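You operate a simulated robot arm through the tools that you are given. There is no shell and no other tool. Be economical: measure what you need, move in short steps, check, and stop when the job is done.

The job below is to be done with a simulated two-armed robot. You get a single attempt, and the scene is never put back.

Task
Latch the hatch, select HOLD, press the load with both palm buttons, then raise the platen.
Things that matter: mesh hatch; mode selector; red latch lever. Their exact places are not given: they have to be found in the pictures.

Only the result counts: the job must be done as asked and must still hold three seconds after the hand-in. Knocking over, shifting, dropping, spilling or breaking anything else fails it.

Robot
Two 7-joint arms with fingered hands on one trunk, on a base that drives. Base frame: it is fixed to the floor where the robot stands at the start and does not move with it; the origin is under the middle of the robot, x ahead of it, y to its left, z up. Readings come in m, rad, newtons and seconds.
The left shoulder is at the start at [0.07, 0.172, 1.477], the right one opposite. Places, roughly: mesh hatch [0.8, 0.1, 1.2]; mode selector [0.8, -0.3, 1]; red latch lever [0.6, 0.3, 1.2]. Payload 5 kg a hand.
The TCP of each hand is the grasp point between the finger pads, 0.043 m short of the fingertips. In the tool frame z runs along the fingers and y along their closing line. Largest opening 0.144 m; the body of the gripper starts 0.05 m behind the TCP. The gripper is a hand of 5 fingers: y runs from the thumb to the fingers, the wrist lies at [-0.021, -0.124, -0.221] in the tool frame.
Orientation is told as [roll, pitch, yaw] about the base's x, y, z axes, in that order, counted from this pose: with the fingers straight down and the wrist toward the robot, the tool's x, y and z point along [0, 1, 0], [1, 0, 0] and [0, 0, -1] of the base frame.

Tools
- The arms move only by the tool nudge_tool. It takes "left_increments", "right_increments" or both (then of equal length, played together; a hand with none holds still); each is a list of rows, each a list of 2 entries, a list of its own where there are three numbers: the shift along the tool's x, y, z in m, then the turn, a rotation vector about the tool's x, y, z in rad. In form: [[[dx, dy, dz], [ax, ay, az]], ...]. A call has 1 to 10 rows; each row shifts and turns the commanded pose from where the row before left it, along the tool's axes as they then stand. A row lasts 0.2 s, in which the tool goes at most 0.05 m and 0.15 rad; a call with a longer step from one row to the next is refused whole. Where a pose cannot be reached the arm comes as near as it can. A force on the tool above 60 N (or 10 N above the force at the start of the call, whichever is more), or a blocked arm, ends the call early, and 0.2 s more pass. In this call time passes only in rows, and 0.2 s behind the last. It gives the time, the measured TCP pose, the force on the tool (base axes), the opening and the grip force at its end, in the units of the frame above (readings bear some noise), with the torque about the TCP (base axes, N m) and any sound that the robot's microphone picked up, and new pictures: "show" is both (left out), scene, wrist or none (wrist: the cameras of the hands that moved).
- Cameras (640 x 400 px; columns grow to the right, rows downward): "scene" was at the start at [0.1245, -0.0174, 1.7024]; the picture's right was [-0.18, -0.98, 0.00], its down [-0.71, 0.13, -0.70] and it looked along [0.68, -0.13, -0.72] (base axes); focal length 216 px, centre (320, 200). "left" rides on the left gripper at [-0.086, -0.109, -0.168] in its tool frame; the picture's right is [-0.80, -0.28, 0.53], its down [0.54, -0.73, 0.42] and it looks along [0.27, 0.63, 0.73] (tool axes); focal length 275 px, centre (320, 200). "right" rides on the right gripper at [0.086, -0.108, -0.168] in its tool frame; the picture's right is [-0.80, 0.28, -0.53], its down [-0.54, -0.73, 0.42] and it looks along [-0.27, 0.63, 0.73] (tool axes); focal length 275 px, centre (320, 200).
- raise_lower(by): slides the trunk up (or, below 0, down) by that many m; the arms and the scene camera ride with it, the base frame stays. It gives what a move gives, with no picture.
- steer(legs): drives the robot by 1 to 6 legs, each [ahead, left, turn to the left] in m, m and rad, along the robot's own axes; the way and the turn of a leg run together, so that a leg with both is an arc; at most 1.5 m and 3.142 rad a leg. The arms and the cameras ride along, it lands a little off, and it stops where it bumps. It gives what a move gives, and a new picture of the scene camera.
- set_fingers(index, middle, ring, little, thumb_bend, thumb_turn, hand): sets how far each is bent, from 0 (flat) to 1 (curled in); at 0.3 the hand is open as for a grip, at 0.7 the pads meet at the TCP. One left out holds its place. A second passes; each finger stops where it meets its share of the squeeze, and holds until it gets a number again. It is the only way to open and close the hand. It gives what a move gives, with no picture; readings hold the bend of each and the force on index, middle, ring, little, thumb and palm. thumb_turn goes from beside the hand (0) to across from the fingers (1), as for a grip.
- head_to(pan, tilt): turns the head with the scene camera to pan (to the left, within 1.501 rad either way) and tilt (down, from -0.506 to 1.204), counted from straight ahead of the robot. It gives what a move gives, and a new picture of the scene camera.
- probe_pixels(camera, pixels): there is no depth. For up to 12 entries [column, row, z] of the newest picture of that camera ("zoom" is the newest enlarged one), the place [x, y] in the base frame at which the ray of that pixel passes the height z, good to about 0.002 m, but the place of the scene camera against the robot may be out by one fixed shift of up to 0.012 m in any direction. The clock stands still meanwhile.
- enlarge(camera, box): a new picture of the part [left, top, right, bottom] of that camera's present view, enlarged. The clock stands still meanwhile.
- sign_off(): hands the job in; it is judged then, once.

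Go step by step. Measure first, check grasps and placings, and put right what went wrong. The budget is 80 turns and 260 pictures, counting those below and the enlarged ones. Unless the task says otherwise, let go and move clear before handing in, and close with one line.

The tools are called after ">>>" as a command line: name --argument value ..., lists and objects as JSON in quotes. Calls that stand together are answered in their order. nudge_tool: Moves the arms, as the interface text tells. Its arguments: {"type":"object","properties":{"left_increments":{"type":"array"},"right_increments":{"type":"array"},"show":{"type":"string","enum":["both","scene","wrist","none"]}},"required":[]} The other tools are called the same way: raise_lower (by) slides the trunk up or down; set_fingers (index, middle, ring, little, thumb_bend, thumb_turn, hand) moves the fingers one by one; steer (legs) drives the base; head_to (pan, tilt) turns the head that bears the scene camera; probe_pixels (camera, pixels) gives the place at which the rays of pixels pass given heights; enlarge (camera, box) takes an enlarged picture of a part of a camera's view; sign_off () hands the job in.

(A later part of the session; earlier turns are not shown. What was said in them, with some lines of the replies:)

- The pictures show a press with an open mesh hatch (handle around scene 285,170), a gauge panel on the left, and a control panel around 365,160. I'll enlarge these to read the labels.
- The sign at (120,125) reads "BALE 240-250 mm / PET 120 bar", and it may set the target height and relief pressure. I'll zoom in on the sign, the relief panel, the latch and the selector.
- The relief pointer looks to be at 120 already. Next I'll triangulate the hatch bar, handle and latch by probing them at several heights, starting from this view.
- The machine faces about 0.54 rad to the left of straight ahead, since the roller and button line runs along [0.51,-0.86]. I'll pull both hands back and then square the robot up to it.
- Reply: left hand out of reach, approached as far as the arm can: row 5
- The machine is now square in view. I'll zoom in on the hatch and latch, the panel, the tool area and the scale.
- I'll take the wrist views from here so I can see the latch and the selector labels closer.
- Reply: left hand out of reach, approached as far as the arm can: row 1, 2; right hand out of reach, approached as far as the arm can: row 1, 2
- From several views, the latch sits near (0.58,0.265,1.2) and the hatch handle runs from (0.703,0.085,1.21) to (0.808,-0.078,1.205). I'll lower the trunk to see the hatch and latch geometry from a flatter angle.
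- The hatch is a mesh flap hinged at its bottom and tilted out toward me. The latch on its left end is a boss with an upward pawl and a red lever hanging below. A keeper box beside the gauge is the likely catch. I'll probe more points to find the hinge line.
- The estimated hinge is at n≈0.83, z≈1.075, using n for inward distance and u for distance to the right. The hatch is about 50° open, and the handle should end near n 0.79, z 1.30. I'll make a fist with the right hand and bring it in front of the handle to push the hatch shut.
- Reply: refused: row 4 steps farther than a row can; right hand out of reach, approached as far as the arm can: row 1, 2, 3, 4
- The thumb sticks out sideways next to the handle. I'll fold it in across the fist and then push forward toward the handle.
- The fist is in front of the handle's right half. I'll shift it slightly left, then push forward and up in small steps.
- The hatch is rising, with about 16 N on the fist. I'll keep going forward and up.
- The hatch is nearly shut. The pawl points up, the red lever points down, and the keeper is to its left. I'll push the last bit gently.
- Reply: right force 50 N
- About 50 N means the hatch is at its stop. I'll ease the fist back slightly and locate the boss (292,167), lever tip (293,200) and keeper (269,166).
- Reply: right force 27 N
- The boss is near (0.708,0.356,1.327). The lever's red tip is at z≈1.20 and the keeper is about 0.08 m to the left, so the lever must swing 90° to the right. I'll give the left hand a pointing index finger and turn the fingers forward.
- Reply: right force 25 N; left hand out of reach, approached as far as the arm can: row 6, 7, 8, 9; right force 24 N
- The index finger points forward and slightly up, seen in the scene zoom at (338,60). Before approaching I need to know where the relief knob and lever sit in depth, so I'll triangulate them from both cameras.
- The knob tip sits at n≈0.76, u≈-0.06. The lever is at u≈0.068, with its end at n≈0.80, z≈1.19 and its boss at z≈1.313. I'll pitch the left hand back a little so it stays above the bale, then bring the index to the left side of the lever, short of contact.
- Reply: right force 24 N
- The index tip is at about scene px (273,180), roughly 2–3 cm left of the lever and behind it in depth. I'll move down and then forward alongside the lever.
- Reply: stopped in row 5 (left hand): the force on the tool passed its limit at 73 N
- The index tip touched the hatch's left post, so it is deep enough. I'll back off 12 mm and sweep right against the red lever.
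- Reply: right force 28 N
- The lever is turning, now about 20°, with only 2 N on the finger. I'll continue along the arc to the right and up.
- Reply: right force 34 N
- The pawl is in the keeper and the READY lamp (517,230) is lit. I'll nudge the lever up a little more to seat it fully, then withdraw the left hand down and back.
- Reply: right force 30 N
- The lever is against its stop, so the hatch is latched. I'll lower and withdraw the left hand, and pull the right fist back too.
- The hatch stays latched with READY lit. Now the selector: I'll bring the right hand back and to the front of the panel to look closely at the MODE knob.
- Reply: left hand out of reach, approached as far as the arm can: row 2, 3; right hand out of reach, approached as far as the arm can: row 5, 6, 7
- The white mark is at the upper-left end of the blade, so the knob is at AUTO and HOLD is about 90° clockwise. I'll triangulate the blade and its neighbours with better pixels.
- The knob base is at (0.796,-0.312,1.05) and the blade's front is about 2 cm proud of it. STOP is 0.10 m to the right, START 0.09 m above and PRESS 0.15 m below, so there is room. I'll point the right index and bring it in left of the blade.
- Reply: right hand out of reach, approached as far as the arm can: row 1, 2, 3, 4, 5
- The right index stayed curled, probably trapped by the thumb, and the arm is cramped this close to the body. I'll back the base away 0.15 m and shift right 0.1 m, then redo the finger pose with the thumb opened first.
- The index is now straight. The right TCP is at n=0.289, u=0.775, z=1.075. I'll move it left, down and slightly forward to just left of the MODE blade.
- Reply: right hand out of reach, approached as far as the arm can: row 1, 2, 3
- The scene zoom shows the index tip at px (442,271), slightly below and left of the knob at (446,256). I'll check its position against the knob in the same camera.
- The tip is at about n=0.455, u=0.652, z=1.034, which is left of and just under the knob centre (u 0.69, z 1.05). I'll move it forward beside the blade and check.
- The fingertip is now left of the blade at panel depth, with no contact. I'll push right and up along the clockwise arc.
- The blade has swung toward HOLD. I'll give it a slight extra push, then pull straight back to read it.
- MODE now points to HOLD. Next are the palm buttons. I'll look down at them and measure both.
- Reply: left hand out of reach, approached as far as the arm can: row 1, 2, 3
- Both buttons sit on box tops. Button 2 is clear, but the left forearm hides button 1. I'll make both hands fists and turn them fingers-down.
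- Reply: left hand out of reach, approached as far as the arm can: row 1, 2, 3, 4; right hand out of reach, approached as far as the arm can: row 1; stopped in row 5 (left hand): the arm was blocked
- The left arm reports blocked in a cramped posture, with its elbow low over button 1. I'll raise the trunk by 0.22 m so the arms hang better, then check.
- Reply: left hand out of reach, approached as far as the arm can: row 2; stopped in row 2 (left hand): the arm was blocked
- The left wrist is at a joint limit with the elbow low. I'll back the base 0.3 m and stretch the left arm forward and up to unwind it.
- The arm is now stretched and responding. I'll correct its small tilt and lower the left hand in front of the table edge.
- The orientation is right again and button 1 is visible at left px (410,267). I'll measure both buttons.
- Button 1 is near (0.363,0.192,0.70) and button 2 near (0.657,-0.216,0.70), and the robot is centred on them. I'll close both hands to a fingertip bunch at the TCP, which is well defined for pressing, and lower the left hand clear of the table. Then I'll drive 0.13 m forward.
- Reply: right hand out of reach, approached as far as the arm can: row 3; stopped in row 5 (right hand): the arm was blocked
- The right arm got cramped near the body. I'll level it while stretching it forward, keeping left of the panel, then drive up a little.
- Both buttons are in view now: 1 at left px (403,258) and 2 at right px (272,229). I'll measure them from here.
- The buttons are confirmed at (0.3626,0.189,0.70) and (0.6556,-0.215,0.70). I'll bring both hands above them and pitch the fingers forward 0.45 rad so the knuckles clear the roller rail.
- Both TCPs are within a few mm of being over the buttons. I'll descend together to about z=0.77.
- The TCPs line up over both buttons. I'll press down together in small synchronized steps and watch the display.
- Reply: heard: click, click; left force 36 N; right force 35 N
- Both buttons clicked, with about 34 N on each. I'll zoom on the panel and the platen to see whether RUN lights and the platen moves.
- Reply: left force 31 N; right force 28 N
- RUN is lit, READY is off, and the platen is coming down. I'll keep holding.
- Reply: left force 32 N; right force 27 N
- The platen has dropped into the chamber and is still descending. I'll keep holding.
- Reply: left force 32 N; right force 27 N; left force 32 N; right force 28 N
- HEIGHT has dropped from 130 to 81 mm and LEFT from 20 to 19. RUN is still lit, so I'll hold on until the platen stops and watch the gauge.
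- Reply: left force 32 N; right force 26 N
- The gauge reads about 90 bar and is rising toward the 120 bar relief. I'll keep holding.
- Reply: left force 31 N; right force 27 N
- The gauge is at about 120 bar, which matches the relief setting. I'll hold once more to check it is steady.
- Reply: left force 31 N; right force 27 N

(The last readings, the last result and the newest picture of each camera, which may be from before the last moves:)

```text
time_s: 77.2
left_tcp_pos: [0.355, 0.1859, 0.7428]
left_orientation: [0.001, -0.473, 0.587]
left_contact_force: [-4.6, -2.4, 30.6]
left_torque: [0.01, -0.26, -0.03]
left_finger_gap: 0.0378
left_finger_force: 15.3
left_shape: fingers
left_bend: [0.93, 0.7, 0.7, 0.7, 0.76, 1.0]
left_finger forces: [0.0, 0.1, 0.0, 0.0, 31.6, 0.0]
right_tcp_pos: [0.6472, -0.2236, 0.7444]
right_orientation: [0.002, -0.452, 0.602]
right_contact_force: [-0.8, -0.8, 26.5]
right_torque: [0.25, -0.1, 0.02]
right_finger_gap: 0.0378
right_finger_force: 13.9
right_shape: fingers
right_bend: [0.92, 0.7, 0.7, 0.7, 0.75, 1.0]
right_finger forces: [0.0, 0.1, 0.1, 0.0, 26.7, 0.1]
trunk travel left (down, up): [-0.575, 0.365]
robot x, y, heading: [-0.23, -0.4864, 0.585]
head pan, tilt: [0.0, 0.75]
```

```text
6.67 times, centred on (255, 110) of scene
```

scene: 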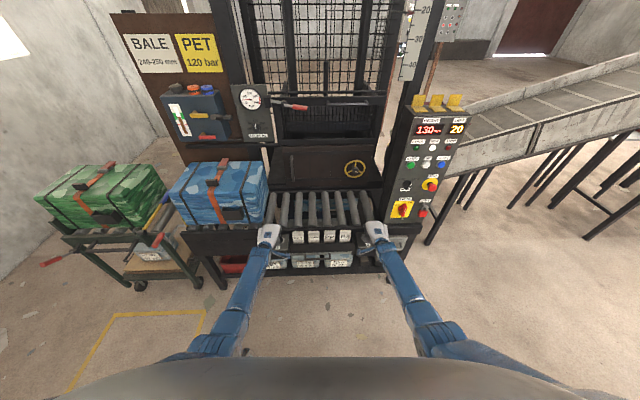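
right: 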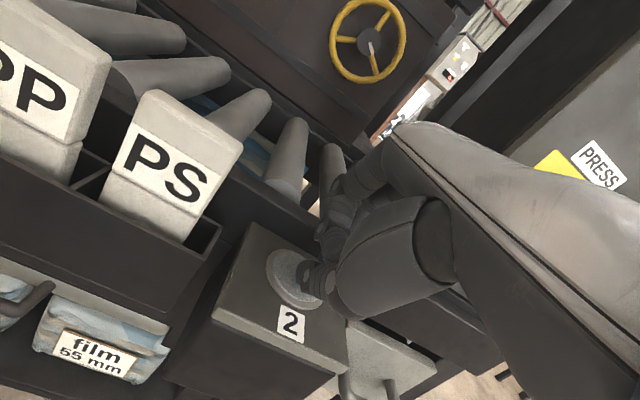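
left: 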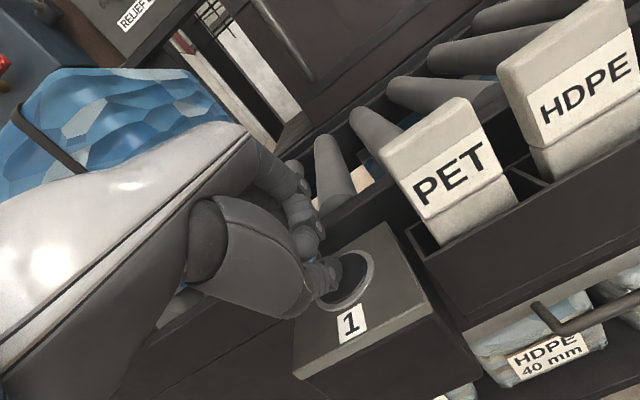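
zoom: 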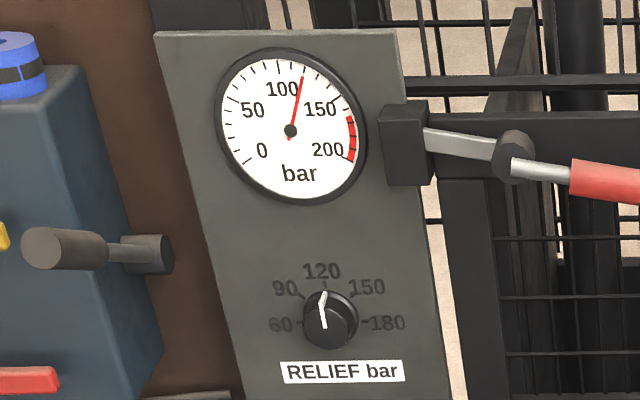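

The pressure is steady at 120 bar, so the load is pressed. I'll lift both hands off and move the right one back, ready for the UP button.

>>> nudge_tool --left_increments '[[[0, 0.0225, -0.0446], [0, 0, 0]], [[0, 0.0225, -0.0446], [0, 0, 0]], [[0, -0.03, -0.03], [0, 0, 0]], [[0, -0.03, -0.03], [0, 0, 0]], [[0, 0, 0], [0, 0, 0]], [[0, 0, 0], [0, 0, 0]], [[0, 0, 0], [0, 0, 0]]]' --right_increments '[[[0, 0.0215, -0.045], [0, 0, 0]], [[0, 0.0215, -0.045], [0, 0, 0]], [[0, -0.03, -0.035], [0, 0, 0]], [[0, -0.03, -0.035], [0, 0, 0]], [[-0.02, -0.02, -0.035], [0, 0, 0]], [[-0.03, 0, -0.03], [0, 0, 0]], [[-0.03, 0, -0.03], [0, 0, 0]]]' --show "both"

>>> enlarge --camera "scene" --box '[220, 40, 480, 220]'

```text
time_s: 78.8
left_tcp_pos: [0.2895, 0.1405, 0.8651]
left_orientation: [0.003, -0.468, 0.587]
left_contact_force: [-0.5, 0.8, 0.3]
left_torque: [0.02, -0.04, 0.04]
left_finger_gap: 0.0405
left_finger_force: 0.0
left_shape: fingers
left_bend: [0.9, 0.7, 0.7, 0.7, 0.66, 1.0]
left_finger forces: [0.0, 0.1, 0.1, 0.1, 0.0, 0.0]
right_tcp_pos: [0.5739, -0.3701, 0.9503]
right_orientation: [0.004, -0.445, 0.601]
right_contact_force: [-0.6, -1.3, -0.2]
right_torque: [0.0, -0.04, -0.03]
right_finger_gap: 0.0403
right_finger_force: 0.1
right_shape: fingers
right_bend: [0.9, 0.7, 0.7, 0.7, 0.66, 1.0]
right_finger forces: [0.0, 0.1, 0.0, 0.0, 0.1, 0.0]
trunk travel left (down, up): [-0.575, 0.365]
robot x, y, heading: [-0.2284, -0.4951, 0.591]
head pan, tilt: [0.0, 0.75]
```

scene: 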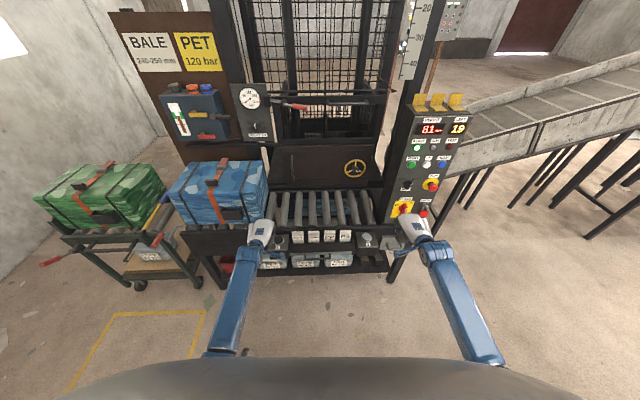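
right: 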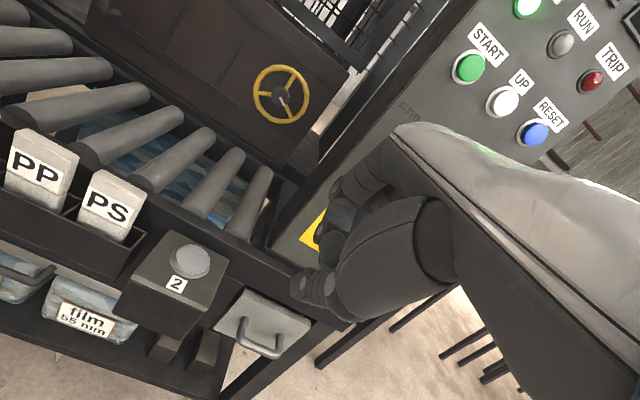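
left: 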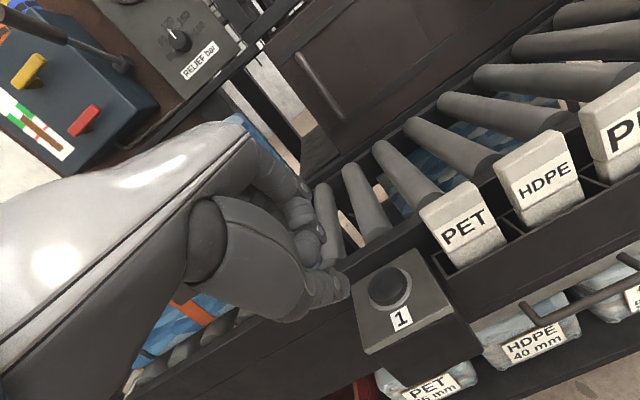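

```text
2.22 times, centred on (350, 130) of scene
```

zoom: 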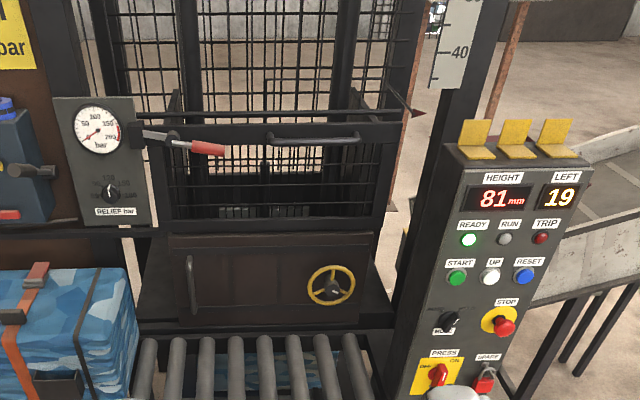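

READY is back on and the platen is still down. The UP button is at right px (503,101) and scene px (427,164). I'll triangulate it along with START and RESET.

>>> probe_pixels --camera "right" --pixels '[[503, 102, 1.1], [503, 102, 1.15], [503, 102, 1.2], [468, 67, 1.15], [535, 134, 1.15]]'

>>> probe_pixels --camera "scene" --pixels '[[427, 163.8, 1.1], [427, 163.8, 1.15], [427, 163.8, 1.2], [412, 164.5, 1.15], [441, 164, 1.15]]'

>>> set_fingers --hand "right" --thumb_bend 0.2 --index 0 --middle 1 --ring 1 --little 1

>>> set_fingers --hand "right" --thumb_bend 1

```text
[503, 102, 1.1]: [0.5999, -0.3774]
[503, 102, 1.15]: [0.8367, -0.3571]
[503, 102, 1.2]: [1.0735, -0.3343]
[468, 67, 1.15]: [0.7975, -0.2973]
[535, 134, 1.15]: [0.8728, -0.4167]
```

```text
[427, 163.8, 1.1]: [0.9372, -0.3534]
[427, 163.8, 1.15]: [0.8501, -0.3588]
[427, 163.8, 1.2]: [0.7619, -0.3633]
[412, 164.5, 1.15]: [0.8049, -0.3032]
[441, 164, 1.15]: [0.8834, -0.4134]
```

```text
time_s: 79.8
left_tcp_pos: [0.2907, 0.1432, 0.8638]
left_orientation: [0.001, -0.466, 0.587]
left_contact_force: [0.2, -0.3, 0.6]
left_torque: [0.0, -0.02, -0.01]
left_finger_gap: 0.0406
left_finger_force: 0.0
left_shape: fingers
left_bend: [0.9, 0.7, 0.7, 0.7, 0.66, 1.0]
left_finger forces: [0.0, 0.0, 0.0, 0.1, 0.0, 0.1]
right_tcp_pos: [0.575, -0.3693, 0.9509]
right_orientation: [0.0, -0.448, 0.603]
right_contact_force: [0.2, -0.1, -0.3]
right_torque: [0.01, -0.03, 0.01]
right_finger_gap: 0.2183
right_finger_force: 0.1
right_shape: fingers
right_bend: [0.0, 1.0, 1.0, 1.0, 0.2, 0.97]
right_finger forces: [0.1, 0.1, 0.1, 0.0, 0.1, 0.0]
trunk travel left (down, up): [-0.575, 0.365]
robot x, y, heading: [-0.2269, -0.4918, 0.591]
head pan, tilt: [0.0, 0.75]
```

```text
time_s: 80.8
left_tcp_pos: [0.2908, 0.1421, 0.8631]
left_orientation: [0.003, -0.467, 0.586]
left_contact_force: [-0.4, -0.4, -0.1]
left_torque: [-0.02, -0.03, -0.02]
left_finger_gap: 0.0406
left_finger_force: 0.0
left_shape: fingers
left_bend: [0.9, 0.7, 0.7, 0.7, 0.66, 1.0]
left_finger forces: [0.1, 0.0, 0.0, 0.0, 0.1, 0.0]
right_tcp_pos: [0.5758, -0.3705, 0.9511]
right_orientation: [0.002, -0.447, 0.603]
right_contact_force: [0.4, 0.6, 0.8]
right_torque: [-0.01, 0.02, 0.0]
right_finger_gap: 0.0713
right_finger_force: 0.1
right_shape: fingers
right_bend: [0.0, 1.0, 1.0, 1.0, 1.0, 1.0]
right_finger forces: [0.0, 0.0, 0.0, 0.0, 0.1, 0.0]
trunk travel left (down, up): [-0.575, 0.365]
robot x, y, heading: [-0.2311, -0.4913, 0.59]
head pan, tilt: [0.0, 0.75]
```

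UP is at (0.846,-0.357,1.152), with START and RESET 0.07 m to either side. I'll bring the index tip to about 6 cm in front of UP, coming in clear of the STOP mushroom.

>>> nudge_tool --right_increments '[[[0, 0, 0], [-0.076, 0, 0]], [[0, 0, 0], [-0.076, 0, 0]], [[-0.02, 0.021, -0.0308], [0, 0, 0]], [[-0.02, 0.021, -0.0308], [0, 0, 0]], [[-0.02, 0.021, -0.0308], [0, 0, 0]], [[-0.0323, 0, 0], [0, 0, 0]], [[-0.0323, 0, 0], [0, 0, 0]], [[-0.0323, 0, 0], [0, 0, 0]], [[0, 0.0223, 0.0153], [0, 0, 0]], [[0, 0.0223, 0.0153], [0, 0, 0]]]' --show "both"

>>> enlarge --camera "scene" --box '[380, 110, 480, 230]'

```text
time_s: 83.0
left_tcp_pos: [0.2925, 0.1423, 0.8614]
left_orientation: [0.001, -0.463, 0.585]
left_contact_force: [0.4, 0.2, -0.6]
left_torque: [0.05, 0.02, 0.01]
left_finger_gap: 0.0411
left_finger_force: 0.0
left_shape: fingers
left_bend: [0.9, 0.7, 0.7, 0.7, 0.66, 1.0]
left_finger forces: [0.0, 0.1, 0.0, 0.0, 0.0, 0.0]
right_tcp_pos: [0.7109, -0.4676, 1.0655]
right_orientation: [0.002, -0.598, 0.602]
right_contact_force: [0.5, -0.1, -1.6]
right_torque: [0.01, 0.02, -0.02]
right_finger_gap: 0.0719
right_finger_force: 0.0
right_shape: fingers
right_bend: [0.0, 1.0, 1.0, 1.0, 1.0, 1.0]
right_finger forces: [0.0, 0.0, 0.1, 0.0, 0.0, 0.1]
trunk travel left (down, up): [-0.575, 0.365]
robot x, y, heading: [-0.2259, -0.4912, 0.586]
head pan, tilt: [0.0, 0.75]
```

scene: 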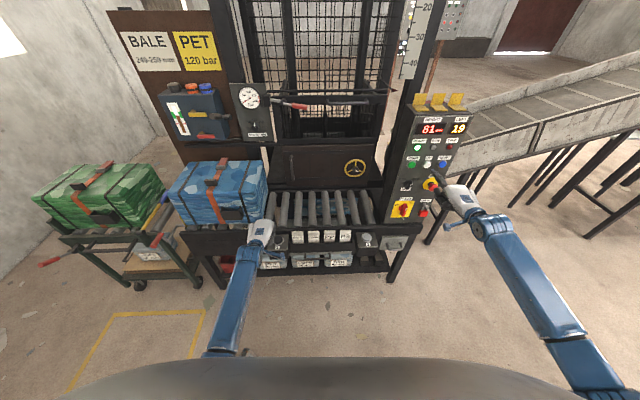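
right: 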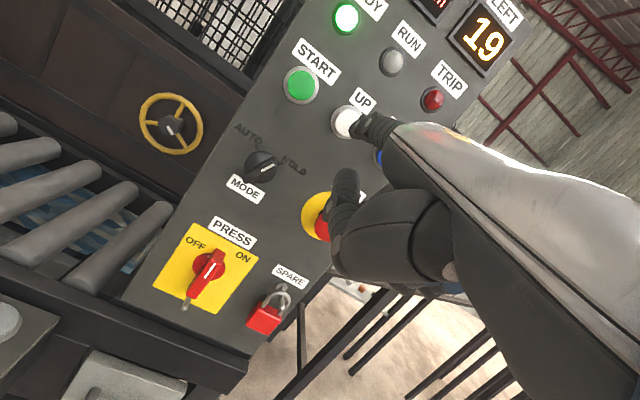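

```text
3.33 times, centred on (430, 170) of scene
```

zoom: 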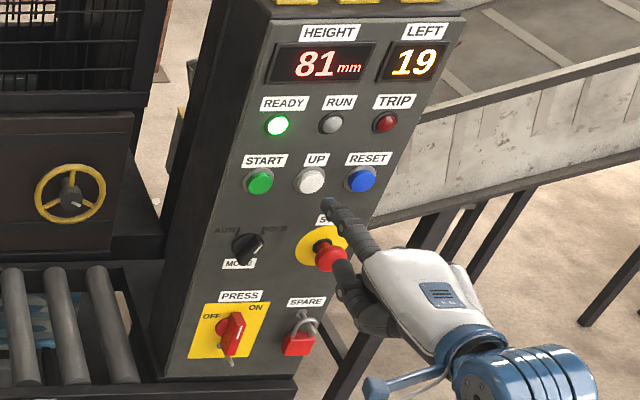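

The index tip is just short of UP. The thumb appears near the STOP mushroom, so I'll check its depth before advancing.

>>> probe_pixels --camera "scene" --pixels '[[436, 189.5, 1.08], [436, 189.5, 1.1], [436, 189.5, 1.12], [431.5, 171, 1.14], [431.5, 171, 1.15], [431.5, 171, 1.16], [432, 187, 1.05], [427.6, 164.3, 1.152]]'

>>> probe_pixels --camera "right" --pixels '[[345, 172, 1.08], [345, 172, 1.1], [345, 172, 1.12], [357, 127, 1.14], [357, 127, 1.15], [357, 127, 1.16]]'

```text
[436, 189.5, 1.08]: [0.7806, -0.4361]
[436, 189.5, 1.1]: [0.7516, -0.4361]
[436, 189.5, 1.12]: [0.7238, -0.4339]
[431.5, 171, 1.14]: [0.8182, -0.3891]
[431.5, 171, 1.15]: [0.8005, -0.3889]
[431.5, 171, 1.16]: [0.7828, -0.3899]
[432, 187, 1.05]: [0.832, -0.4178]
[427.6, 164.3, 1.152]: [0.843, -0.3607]
```

```text
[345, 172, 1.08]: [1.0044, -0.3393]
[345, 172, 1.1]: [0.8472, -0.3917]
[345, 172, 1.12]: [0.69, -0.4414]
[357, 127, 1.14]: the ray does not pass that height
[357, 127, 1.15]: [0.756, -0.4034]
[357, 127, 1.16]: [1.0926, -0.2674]
```

The thumb clears STOP by about 10 cm, and the tip is 5 cm straight in front of UP. I'll advance and press gently.

>>> nudge_tool --right_increments '[[[0, 0.0165, 0.0113], [0, 0, 0]], [[0, 0.0165, 0.0113], [0, 0, 0]], [[0, 0.0066, 0.0045], [0, 0, 0]], [[0, 0.0066, 0.0045], [0, 0, 0]]]' --show "scene"

>>> enlarge --camera "scene" --box '[220, 40, 480, 220]'

```text
time_s: 84.0
left_tcp_pos: [0.2878, 0.139, 0.8677]
left_orientation: [0.003, -0.47, 0.585]
left_contact_force: [0.8, 0.1, 0.0]
left_torque: [0.0, 0.0, 0.01]
left_finger_gap: 0.0406
left_finger_force: 0.0
left_shape: fingers
left_bend: [0.9, 0.7, 0.7, 0.7, 0.66, 1.0]
left_finger forces: [0.1, 0.0, 0.0, 0.0, 0.0, 0.0]
right_tcp_pos: [0.7511, -0.4403, 1.0689]
right_orientation: [-0.001, -0.601, 0.6]
right_contact_force: [-40.3, -26.7, 0.6]
right_torque: [2.3, -3.53, 0.86]
right_finger_gap: 0.0691
right_finger_force: 24.3
right_shape: fingers
right_bend: [0.01, 1.0, 1.0, 1.0, 1.0, 1.0]
right_finger forces: [48.7, 0.0, 0.2, 0.1, 0.0, 0.1]
trunk travel left (down, up): [-0.575, 0.365]
robot x, y, heading: [-0.2309, -0.4885, 0.587]
head pan, tilt: [0.0, 0.75]
heard: click
```

scene: 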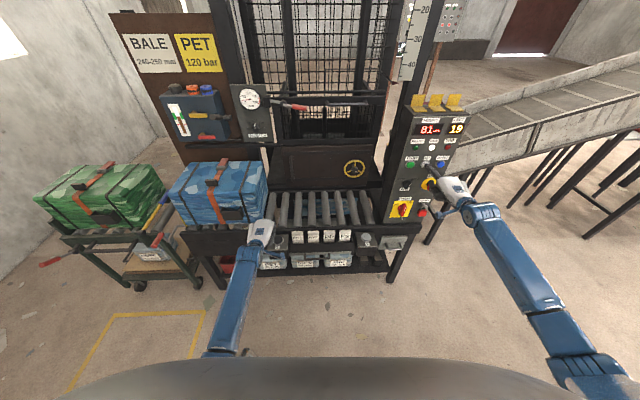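

```text
2.22 times, centred on (350, 130) of scene
```

zoom: 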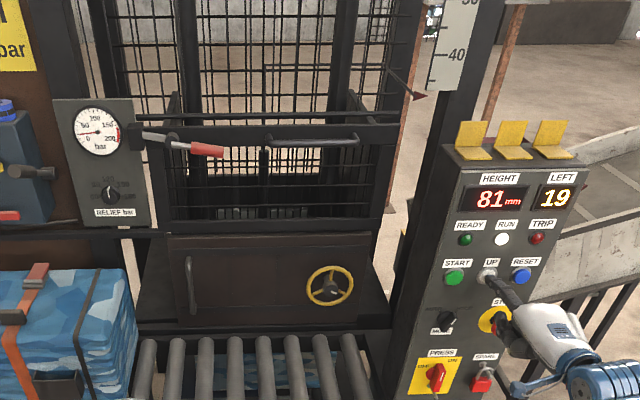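

UP clicked and RUN is lit, with about 48 N on the finger. I'll keep holding UP while the platen rises, easing off slightly.

>>> nudge_tool --right_increments '[[[0, -0.0008, -0.0005], [0, 0, 0]], [[0, 0, 0], [0, 0, 0]], [[0, 0, 0], [0, 0, 0]], [[0, 0, 0], [0, 0, 0]], [[0, 0, 0], [0, 0, 0]], [[0, 0, 0], [0, 0, 0]], [[0, 0, 0], [0, 0, 0]], [[0, 0, 0], [0, 0, 0]]]' --show "none"

>>> enlarge --camera "scene" --box '[220, 20, 480, 220]'

>>> nudge_tool --right_increments '[[[0, 0, 0], [0, 0, 0]], [[0, 0, 0], [0, 0, 0]], [[0, 0, 0], [0, 0, 0]], [[0, 0, 0], [0, 0, 0]], [[0, 0, 0], [0, 0, 0]], [[0, 0, 0], [0, 0, 0]], [[0, 0, 0], [0, 0, 0]], [[0, 0, 0], [0, 0, 0]]]' --show "none"

>>> enlarge --camera "scene" --box '[220, 20, 480, 220]'

```text
time_s: 85.8
left_tcp_pos: [0.2886, 0.1388, 0.8677]
left_orientation: [0.002, -0.47, 0.586]
left_contact_force: [0.3, 0.0, 0.5]
left_torque: [0.03, 0.01, 0.0]
left_finger_gap: 0.0405
left_finger_force: 0.0
left_shape: fingers
left_bend: [0.9, 0.7, 0.7, 0.7, 0.66, 1.0]
left_finger forces: [0.1, 0.0, 0.1, 0.1, 0.0, 0.1]
right_tcp_pos: [0.7508, -0.4393, 1.0714]
right_orientation: [0.0, -0.604, 0.603]
right_contact_force: [-44.6, -30.3, -0.8]
right_torque: [2.57, -3.71, 0.83]
right_finger_gap: 0.0684
right_finger_force: 26.4
right_shape: fingers
right_bend: [0.01, 1.0, 1.0, 1.0, 1.0, 1.0]
right_finger forces: [53.9, 0.1, 0.0, 0.0, 0.0, 0.1]
trunk travel left (down, up): [-0.575, 0.365]
robot x, y, heading: [-0.2285, -0.4904, 0.593]
head pan, tilt: [0.0, 0.75]
```

```text
2.00 times, centred on (350, 120) of scene
```

zoom: 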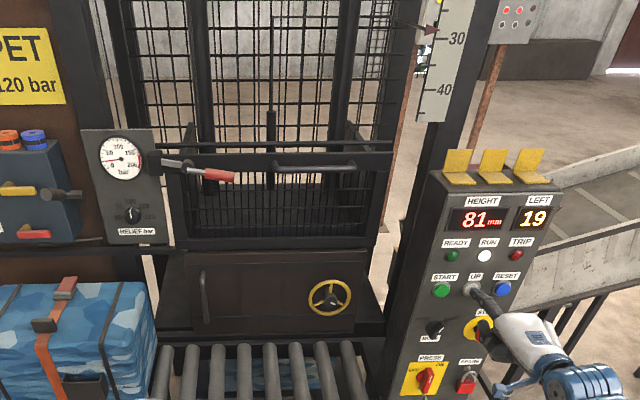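

```text
time_s: 87.6
left_tcp_pos: [0.2875, 0.1392, 0.8678]
left_orientation: [0.001, -0.471, 0.587]
left_contact_force: [0.4, 0.2, -0.4]
left_torque: [-0.02, -0.02, -0.01]
left_finger_gap: 0.0406
left_finger_force: 0.1
left_shape: fingers
left_bend: [0.9, 0.7, 0.7, 0.7, 0.66, 1.0]
left_finger forces: [0.0, 0.1, 0.0, 0.0, 0.0, 0.0]
right_tcp_pos: [0.7516, -0.4388, 1.0698]
right_orientation: [0.001, -0.605, 0.602]
right_contact_force: [-44.7, -29.6, 0.8]
right_torque: [2.55, -3.77, 0.83]
right_finger_gap: 0.0681
right_finger_force: 26.7
right_shape: fingers
right_bend: [0.01, 1.0, 1.0, 1.0, 1.0, 1.0]
right_finger forces: [53.9, 0.0, 0.0, 0.0, 0.0, 0.0]
trunk travel left (down, up): [-0.575, 0.365]
robot x, y, heading: [-0.2273, -0.4893, 0.587]
head pan, tilt: [0.0, 0.75]
```

```text
2.00 times, centred on (350, 120) of scene
```

zoom: 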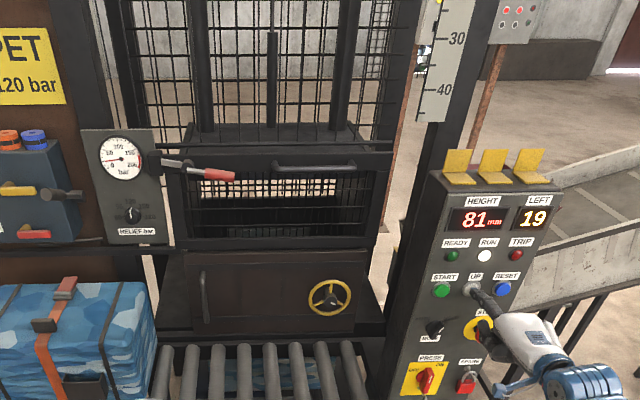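

The platen is rising and now sits above the hatch. I'll keep holding until RUN goes out.

>>> nudge_tool --right_increments '[[[0, 0, 0], [0, 0, 0]], [[0, 0, 0], [0, 0, 0]], [[0, 0, 0], [0, 0, 0]], [[0, 0, 0], [0, 0, 0]], [[0, 0, 0], [0, 0, 0]], [[0, 0, 0], [0, 0, 0]], [[0, 0, 0], [0, 0, 0]], [[0, 0, 0], [0, 0, 0]], [[0, 0, 0], [0, 0, 0]]]' --show "none"

>>> enlarge --camera "scene" --box '[220, 20, 480, 220]'

>>> nudge_tool --right_increments '[[[0, 0, 0], [0, 0, 0]], [[0, 0, 0], [0, 0, 0]], [[0, 0, 0], [0, 0, 0]], [[0, 0, 0], [0, 0, 0]], [[0, 0, 0], [0, 0, 0]], [[0, 0, 0], [0, 0, 0]], [[0, 0, 0], [0, 0, 0]], [[0, 0, 0], [0, 0, 0]], [[0, 0, 0], [0, 0, 0]]]' --show "none"

>>> enlarge --camera "scene" --box '[220, 20, 480, 220]'

```text
time_s: 89.6
left_tcp_pos: [0.2879, 0.1395, 0.8681]
left_orientation: [0.001, -0.472, 0.587]
left_contact_force: [-0.3, -0.1, 1.1]
left_torque: [-0.01, -0.02, 0.0]
left_finger_gap: 0.0404
left_finger_force: 0.0
left_shape: fingers
left_bend: [0.9, 0.7, 0.7, 0.7, 0.66, 1.0]
left_finger forces: [0.1, 0.0, 0.0, 0.0, 0.1, 0.1]
right_tcp_pos: [0.7506, -0.4383, 1.07]
right_orientation: [0.002, -0.603, 0.603]
right_contact_force: [-45.0, -29.8, -0.3]
right_torque: [2.55, -3.76, 0.82]
right_finger_gap: 0.0681
right_finger_force: 27.0
right_shape: fingers
right_bend: [0.01, 1.0, 1.0, 1.0, 1.0, 1.0]
right_finger forces: [54.0, 0.0, 0.0, 0.0, 0.0, 0.1]
trunk travel left (down, up): [-0.575, 0.365]
robot x, y, heading: [-0.2303, -0.4915, 0.59]
head pan, tilt: [0.0, 0.75]
```

```text
2.00 times, centred on (350, 120) of scene
```

zoom: 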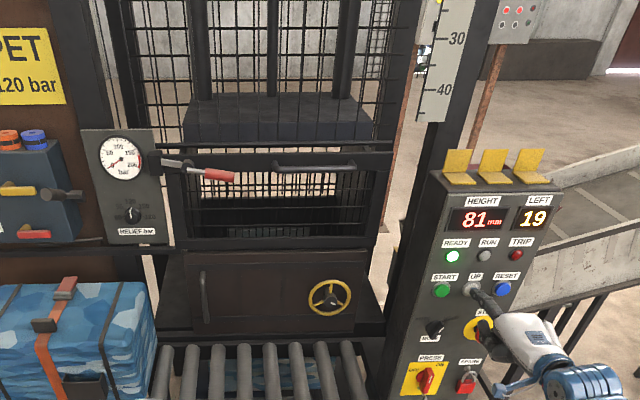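

```text
time_s: 91.6
left_tcp_pos: [0.2881, 0.1395, 0.8681]
left_orientation: [0.002, -0.472, 0.587]
left_contact_force: [0.3, 0.2, 0.1]
left_torque: [-0.02, -0.01, -0.01]
left_finger_gap: 0.0406
left_finger_force: 0.1
left_shape: fingers
left_bend: [0.9, 0.7, 0.7, 0.7, 0.66, 1.0]
left_finger forces: [0.0, 0.1, 0.0, 0.1, 0.0, 0.1]
right_tcp_pos: [0.7523, -0.438, 1.0698]
right_orientation: [0.002, -0.602, 0.602]
right_contact_force: [-44.3, -30.2, 0.3]
right_torque: [2.54, -3.74, 0.83]
right_finger_gap: 0.0684
right_finger_force: 27.0
right_shape: fingers
right_bend: [0.01, 1.0, 1.0, 1.0, 1.0, 1.0]
right_finger forces: [53.9, 0.0, 0.0, 0.1, 0.1, 0.0]
trunk travel left (down, up): [-0.575, 0.365]
robot x, y, heading: [-0.2275, -0.4929, 0.587]
head pan, tilt: [0.0, 0.75]
```

```text
2.00 times, centred on (350, 120) of scene
```

zoom: 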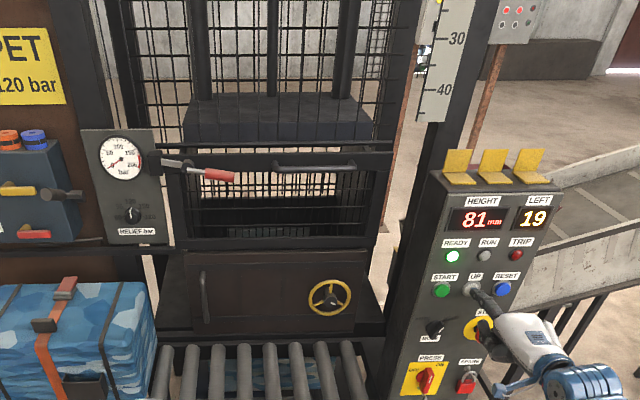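

The platen is at the top, with RUN off and READY on. I'll release UP and move both hands clear.

>>> nudge_tool --right_increments '[[[0, -0.0165, -0.0113], [0, 0, 0]], [[0, -0.033, -0.0226], [0, 0, 0]], [[0, -0.033, -0.0226], [0, 0, 0]], [[0, -0.025, -0.017], [0, 0, 0]]]' --left_increments '[[[0, -0.02, 0], [0, 0, 0]], [[0, -0.02, 0], [0, 0, 0]], [[0, -0.02, 0], [0, 0, 0]], [[0, 0, 0], [0, 0, 0]]]' --show "scene"

>>> enlarge --camera "scene" --box '[220, 20, 480, 220]'

```text
time_s: 92.6
left_tcp_pos: [0.2457, 0.1142, 0.8372]
left_orientation: [0.002, -0.466, 0.589]
left_contact_force: [0.2, 0.1, 0.0]
left_torque: [0.0, -0.01, 0.0]
left_finger_gap: 0.0406
left_finger_force: 0.2
left_shape: fingers
left_bend: [0.9, 0.7, 0.7, 0.7, 0.66, 1.0]
left_finger forces: [0.1, 0.0, 0.1, 0.0, 0.0, 0.0]
right_tcp_pos: [0.649, -0.51, 1.0643]
right_orientation: [0.006, -0.599, 0.601]
right_contact_force: [0.6, 0.6, -0.4]
right_torque: [-0.03, 0.0, 0.0]
right_finger_gap: 0.0714
right_finger_force: 0.1
right_shape: fingers
right_bend: [0.0, 1.0, 1.0, 1.0, 1.0, 1.0]
right_finger forces: [0.0, 0.1, 0.1, 0.0, 0.0, 0.1]
trunk travel left (down, up): [-0.575, 0.365]
robot x, y, heading: [-0.2247, -0.4855, 0.592]
head pan, tilt: [0.0, 0.75]
```

scene: 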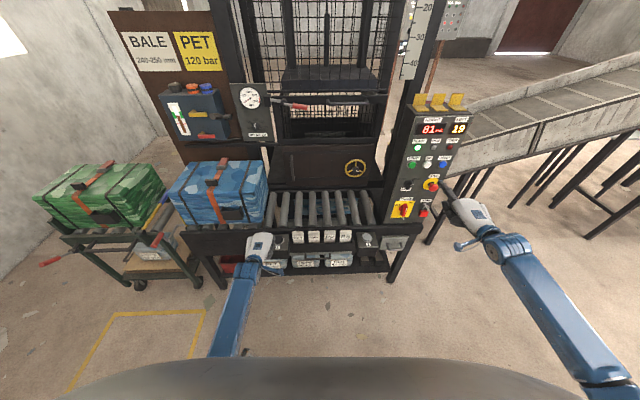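

```text
2.00 times, centred on (350, 120) of scene
```

zoom: 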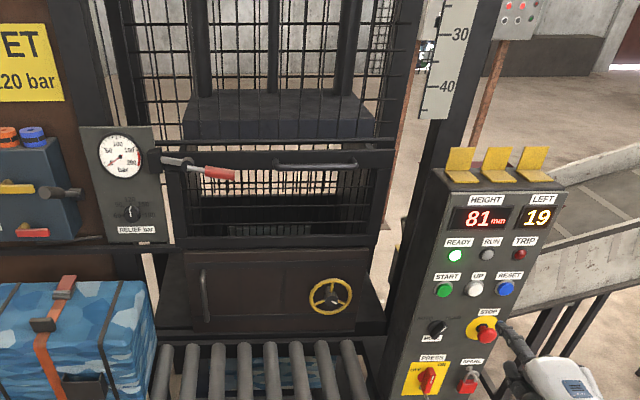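

Everything holds: the hatch is latched, MODE is on HOLD, the load is pressed, the platen is up, READY is on and both hands are clear. I'm handing in.

>>> sign_off

```text
The job is handed in.
```

The job is done and handed in: the hatch is latched, the selector is on HOLD, and the platen is back up. The load was pressed to 120 bar with both palm buttons, and HEIGHT went from 130 to 81 mm.
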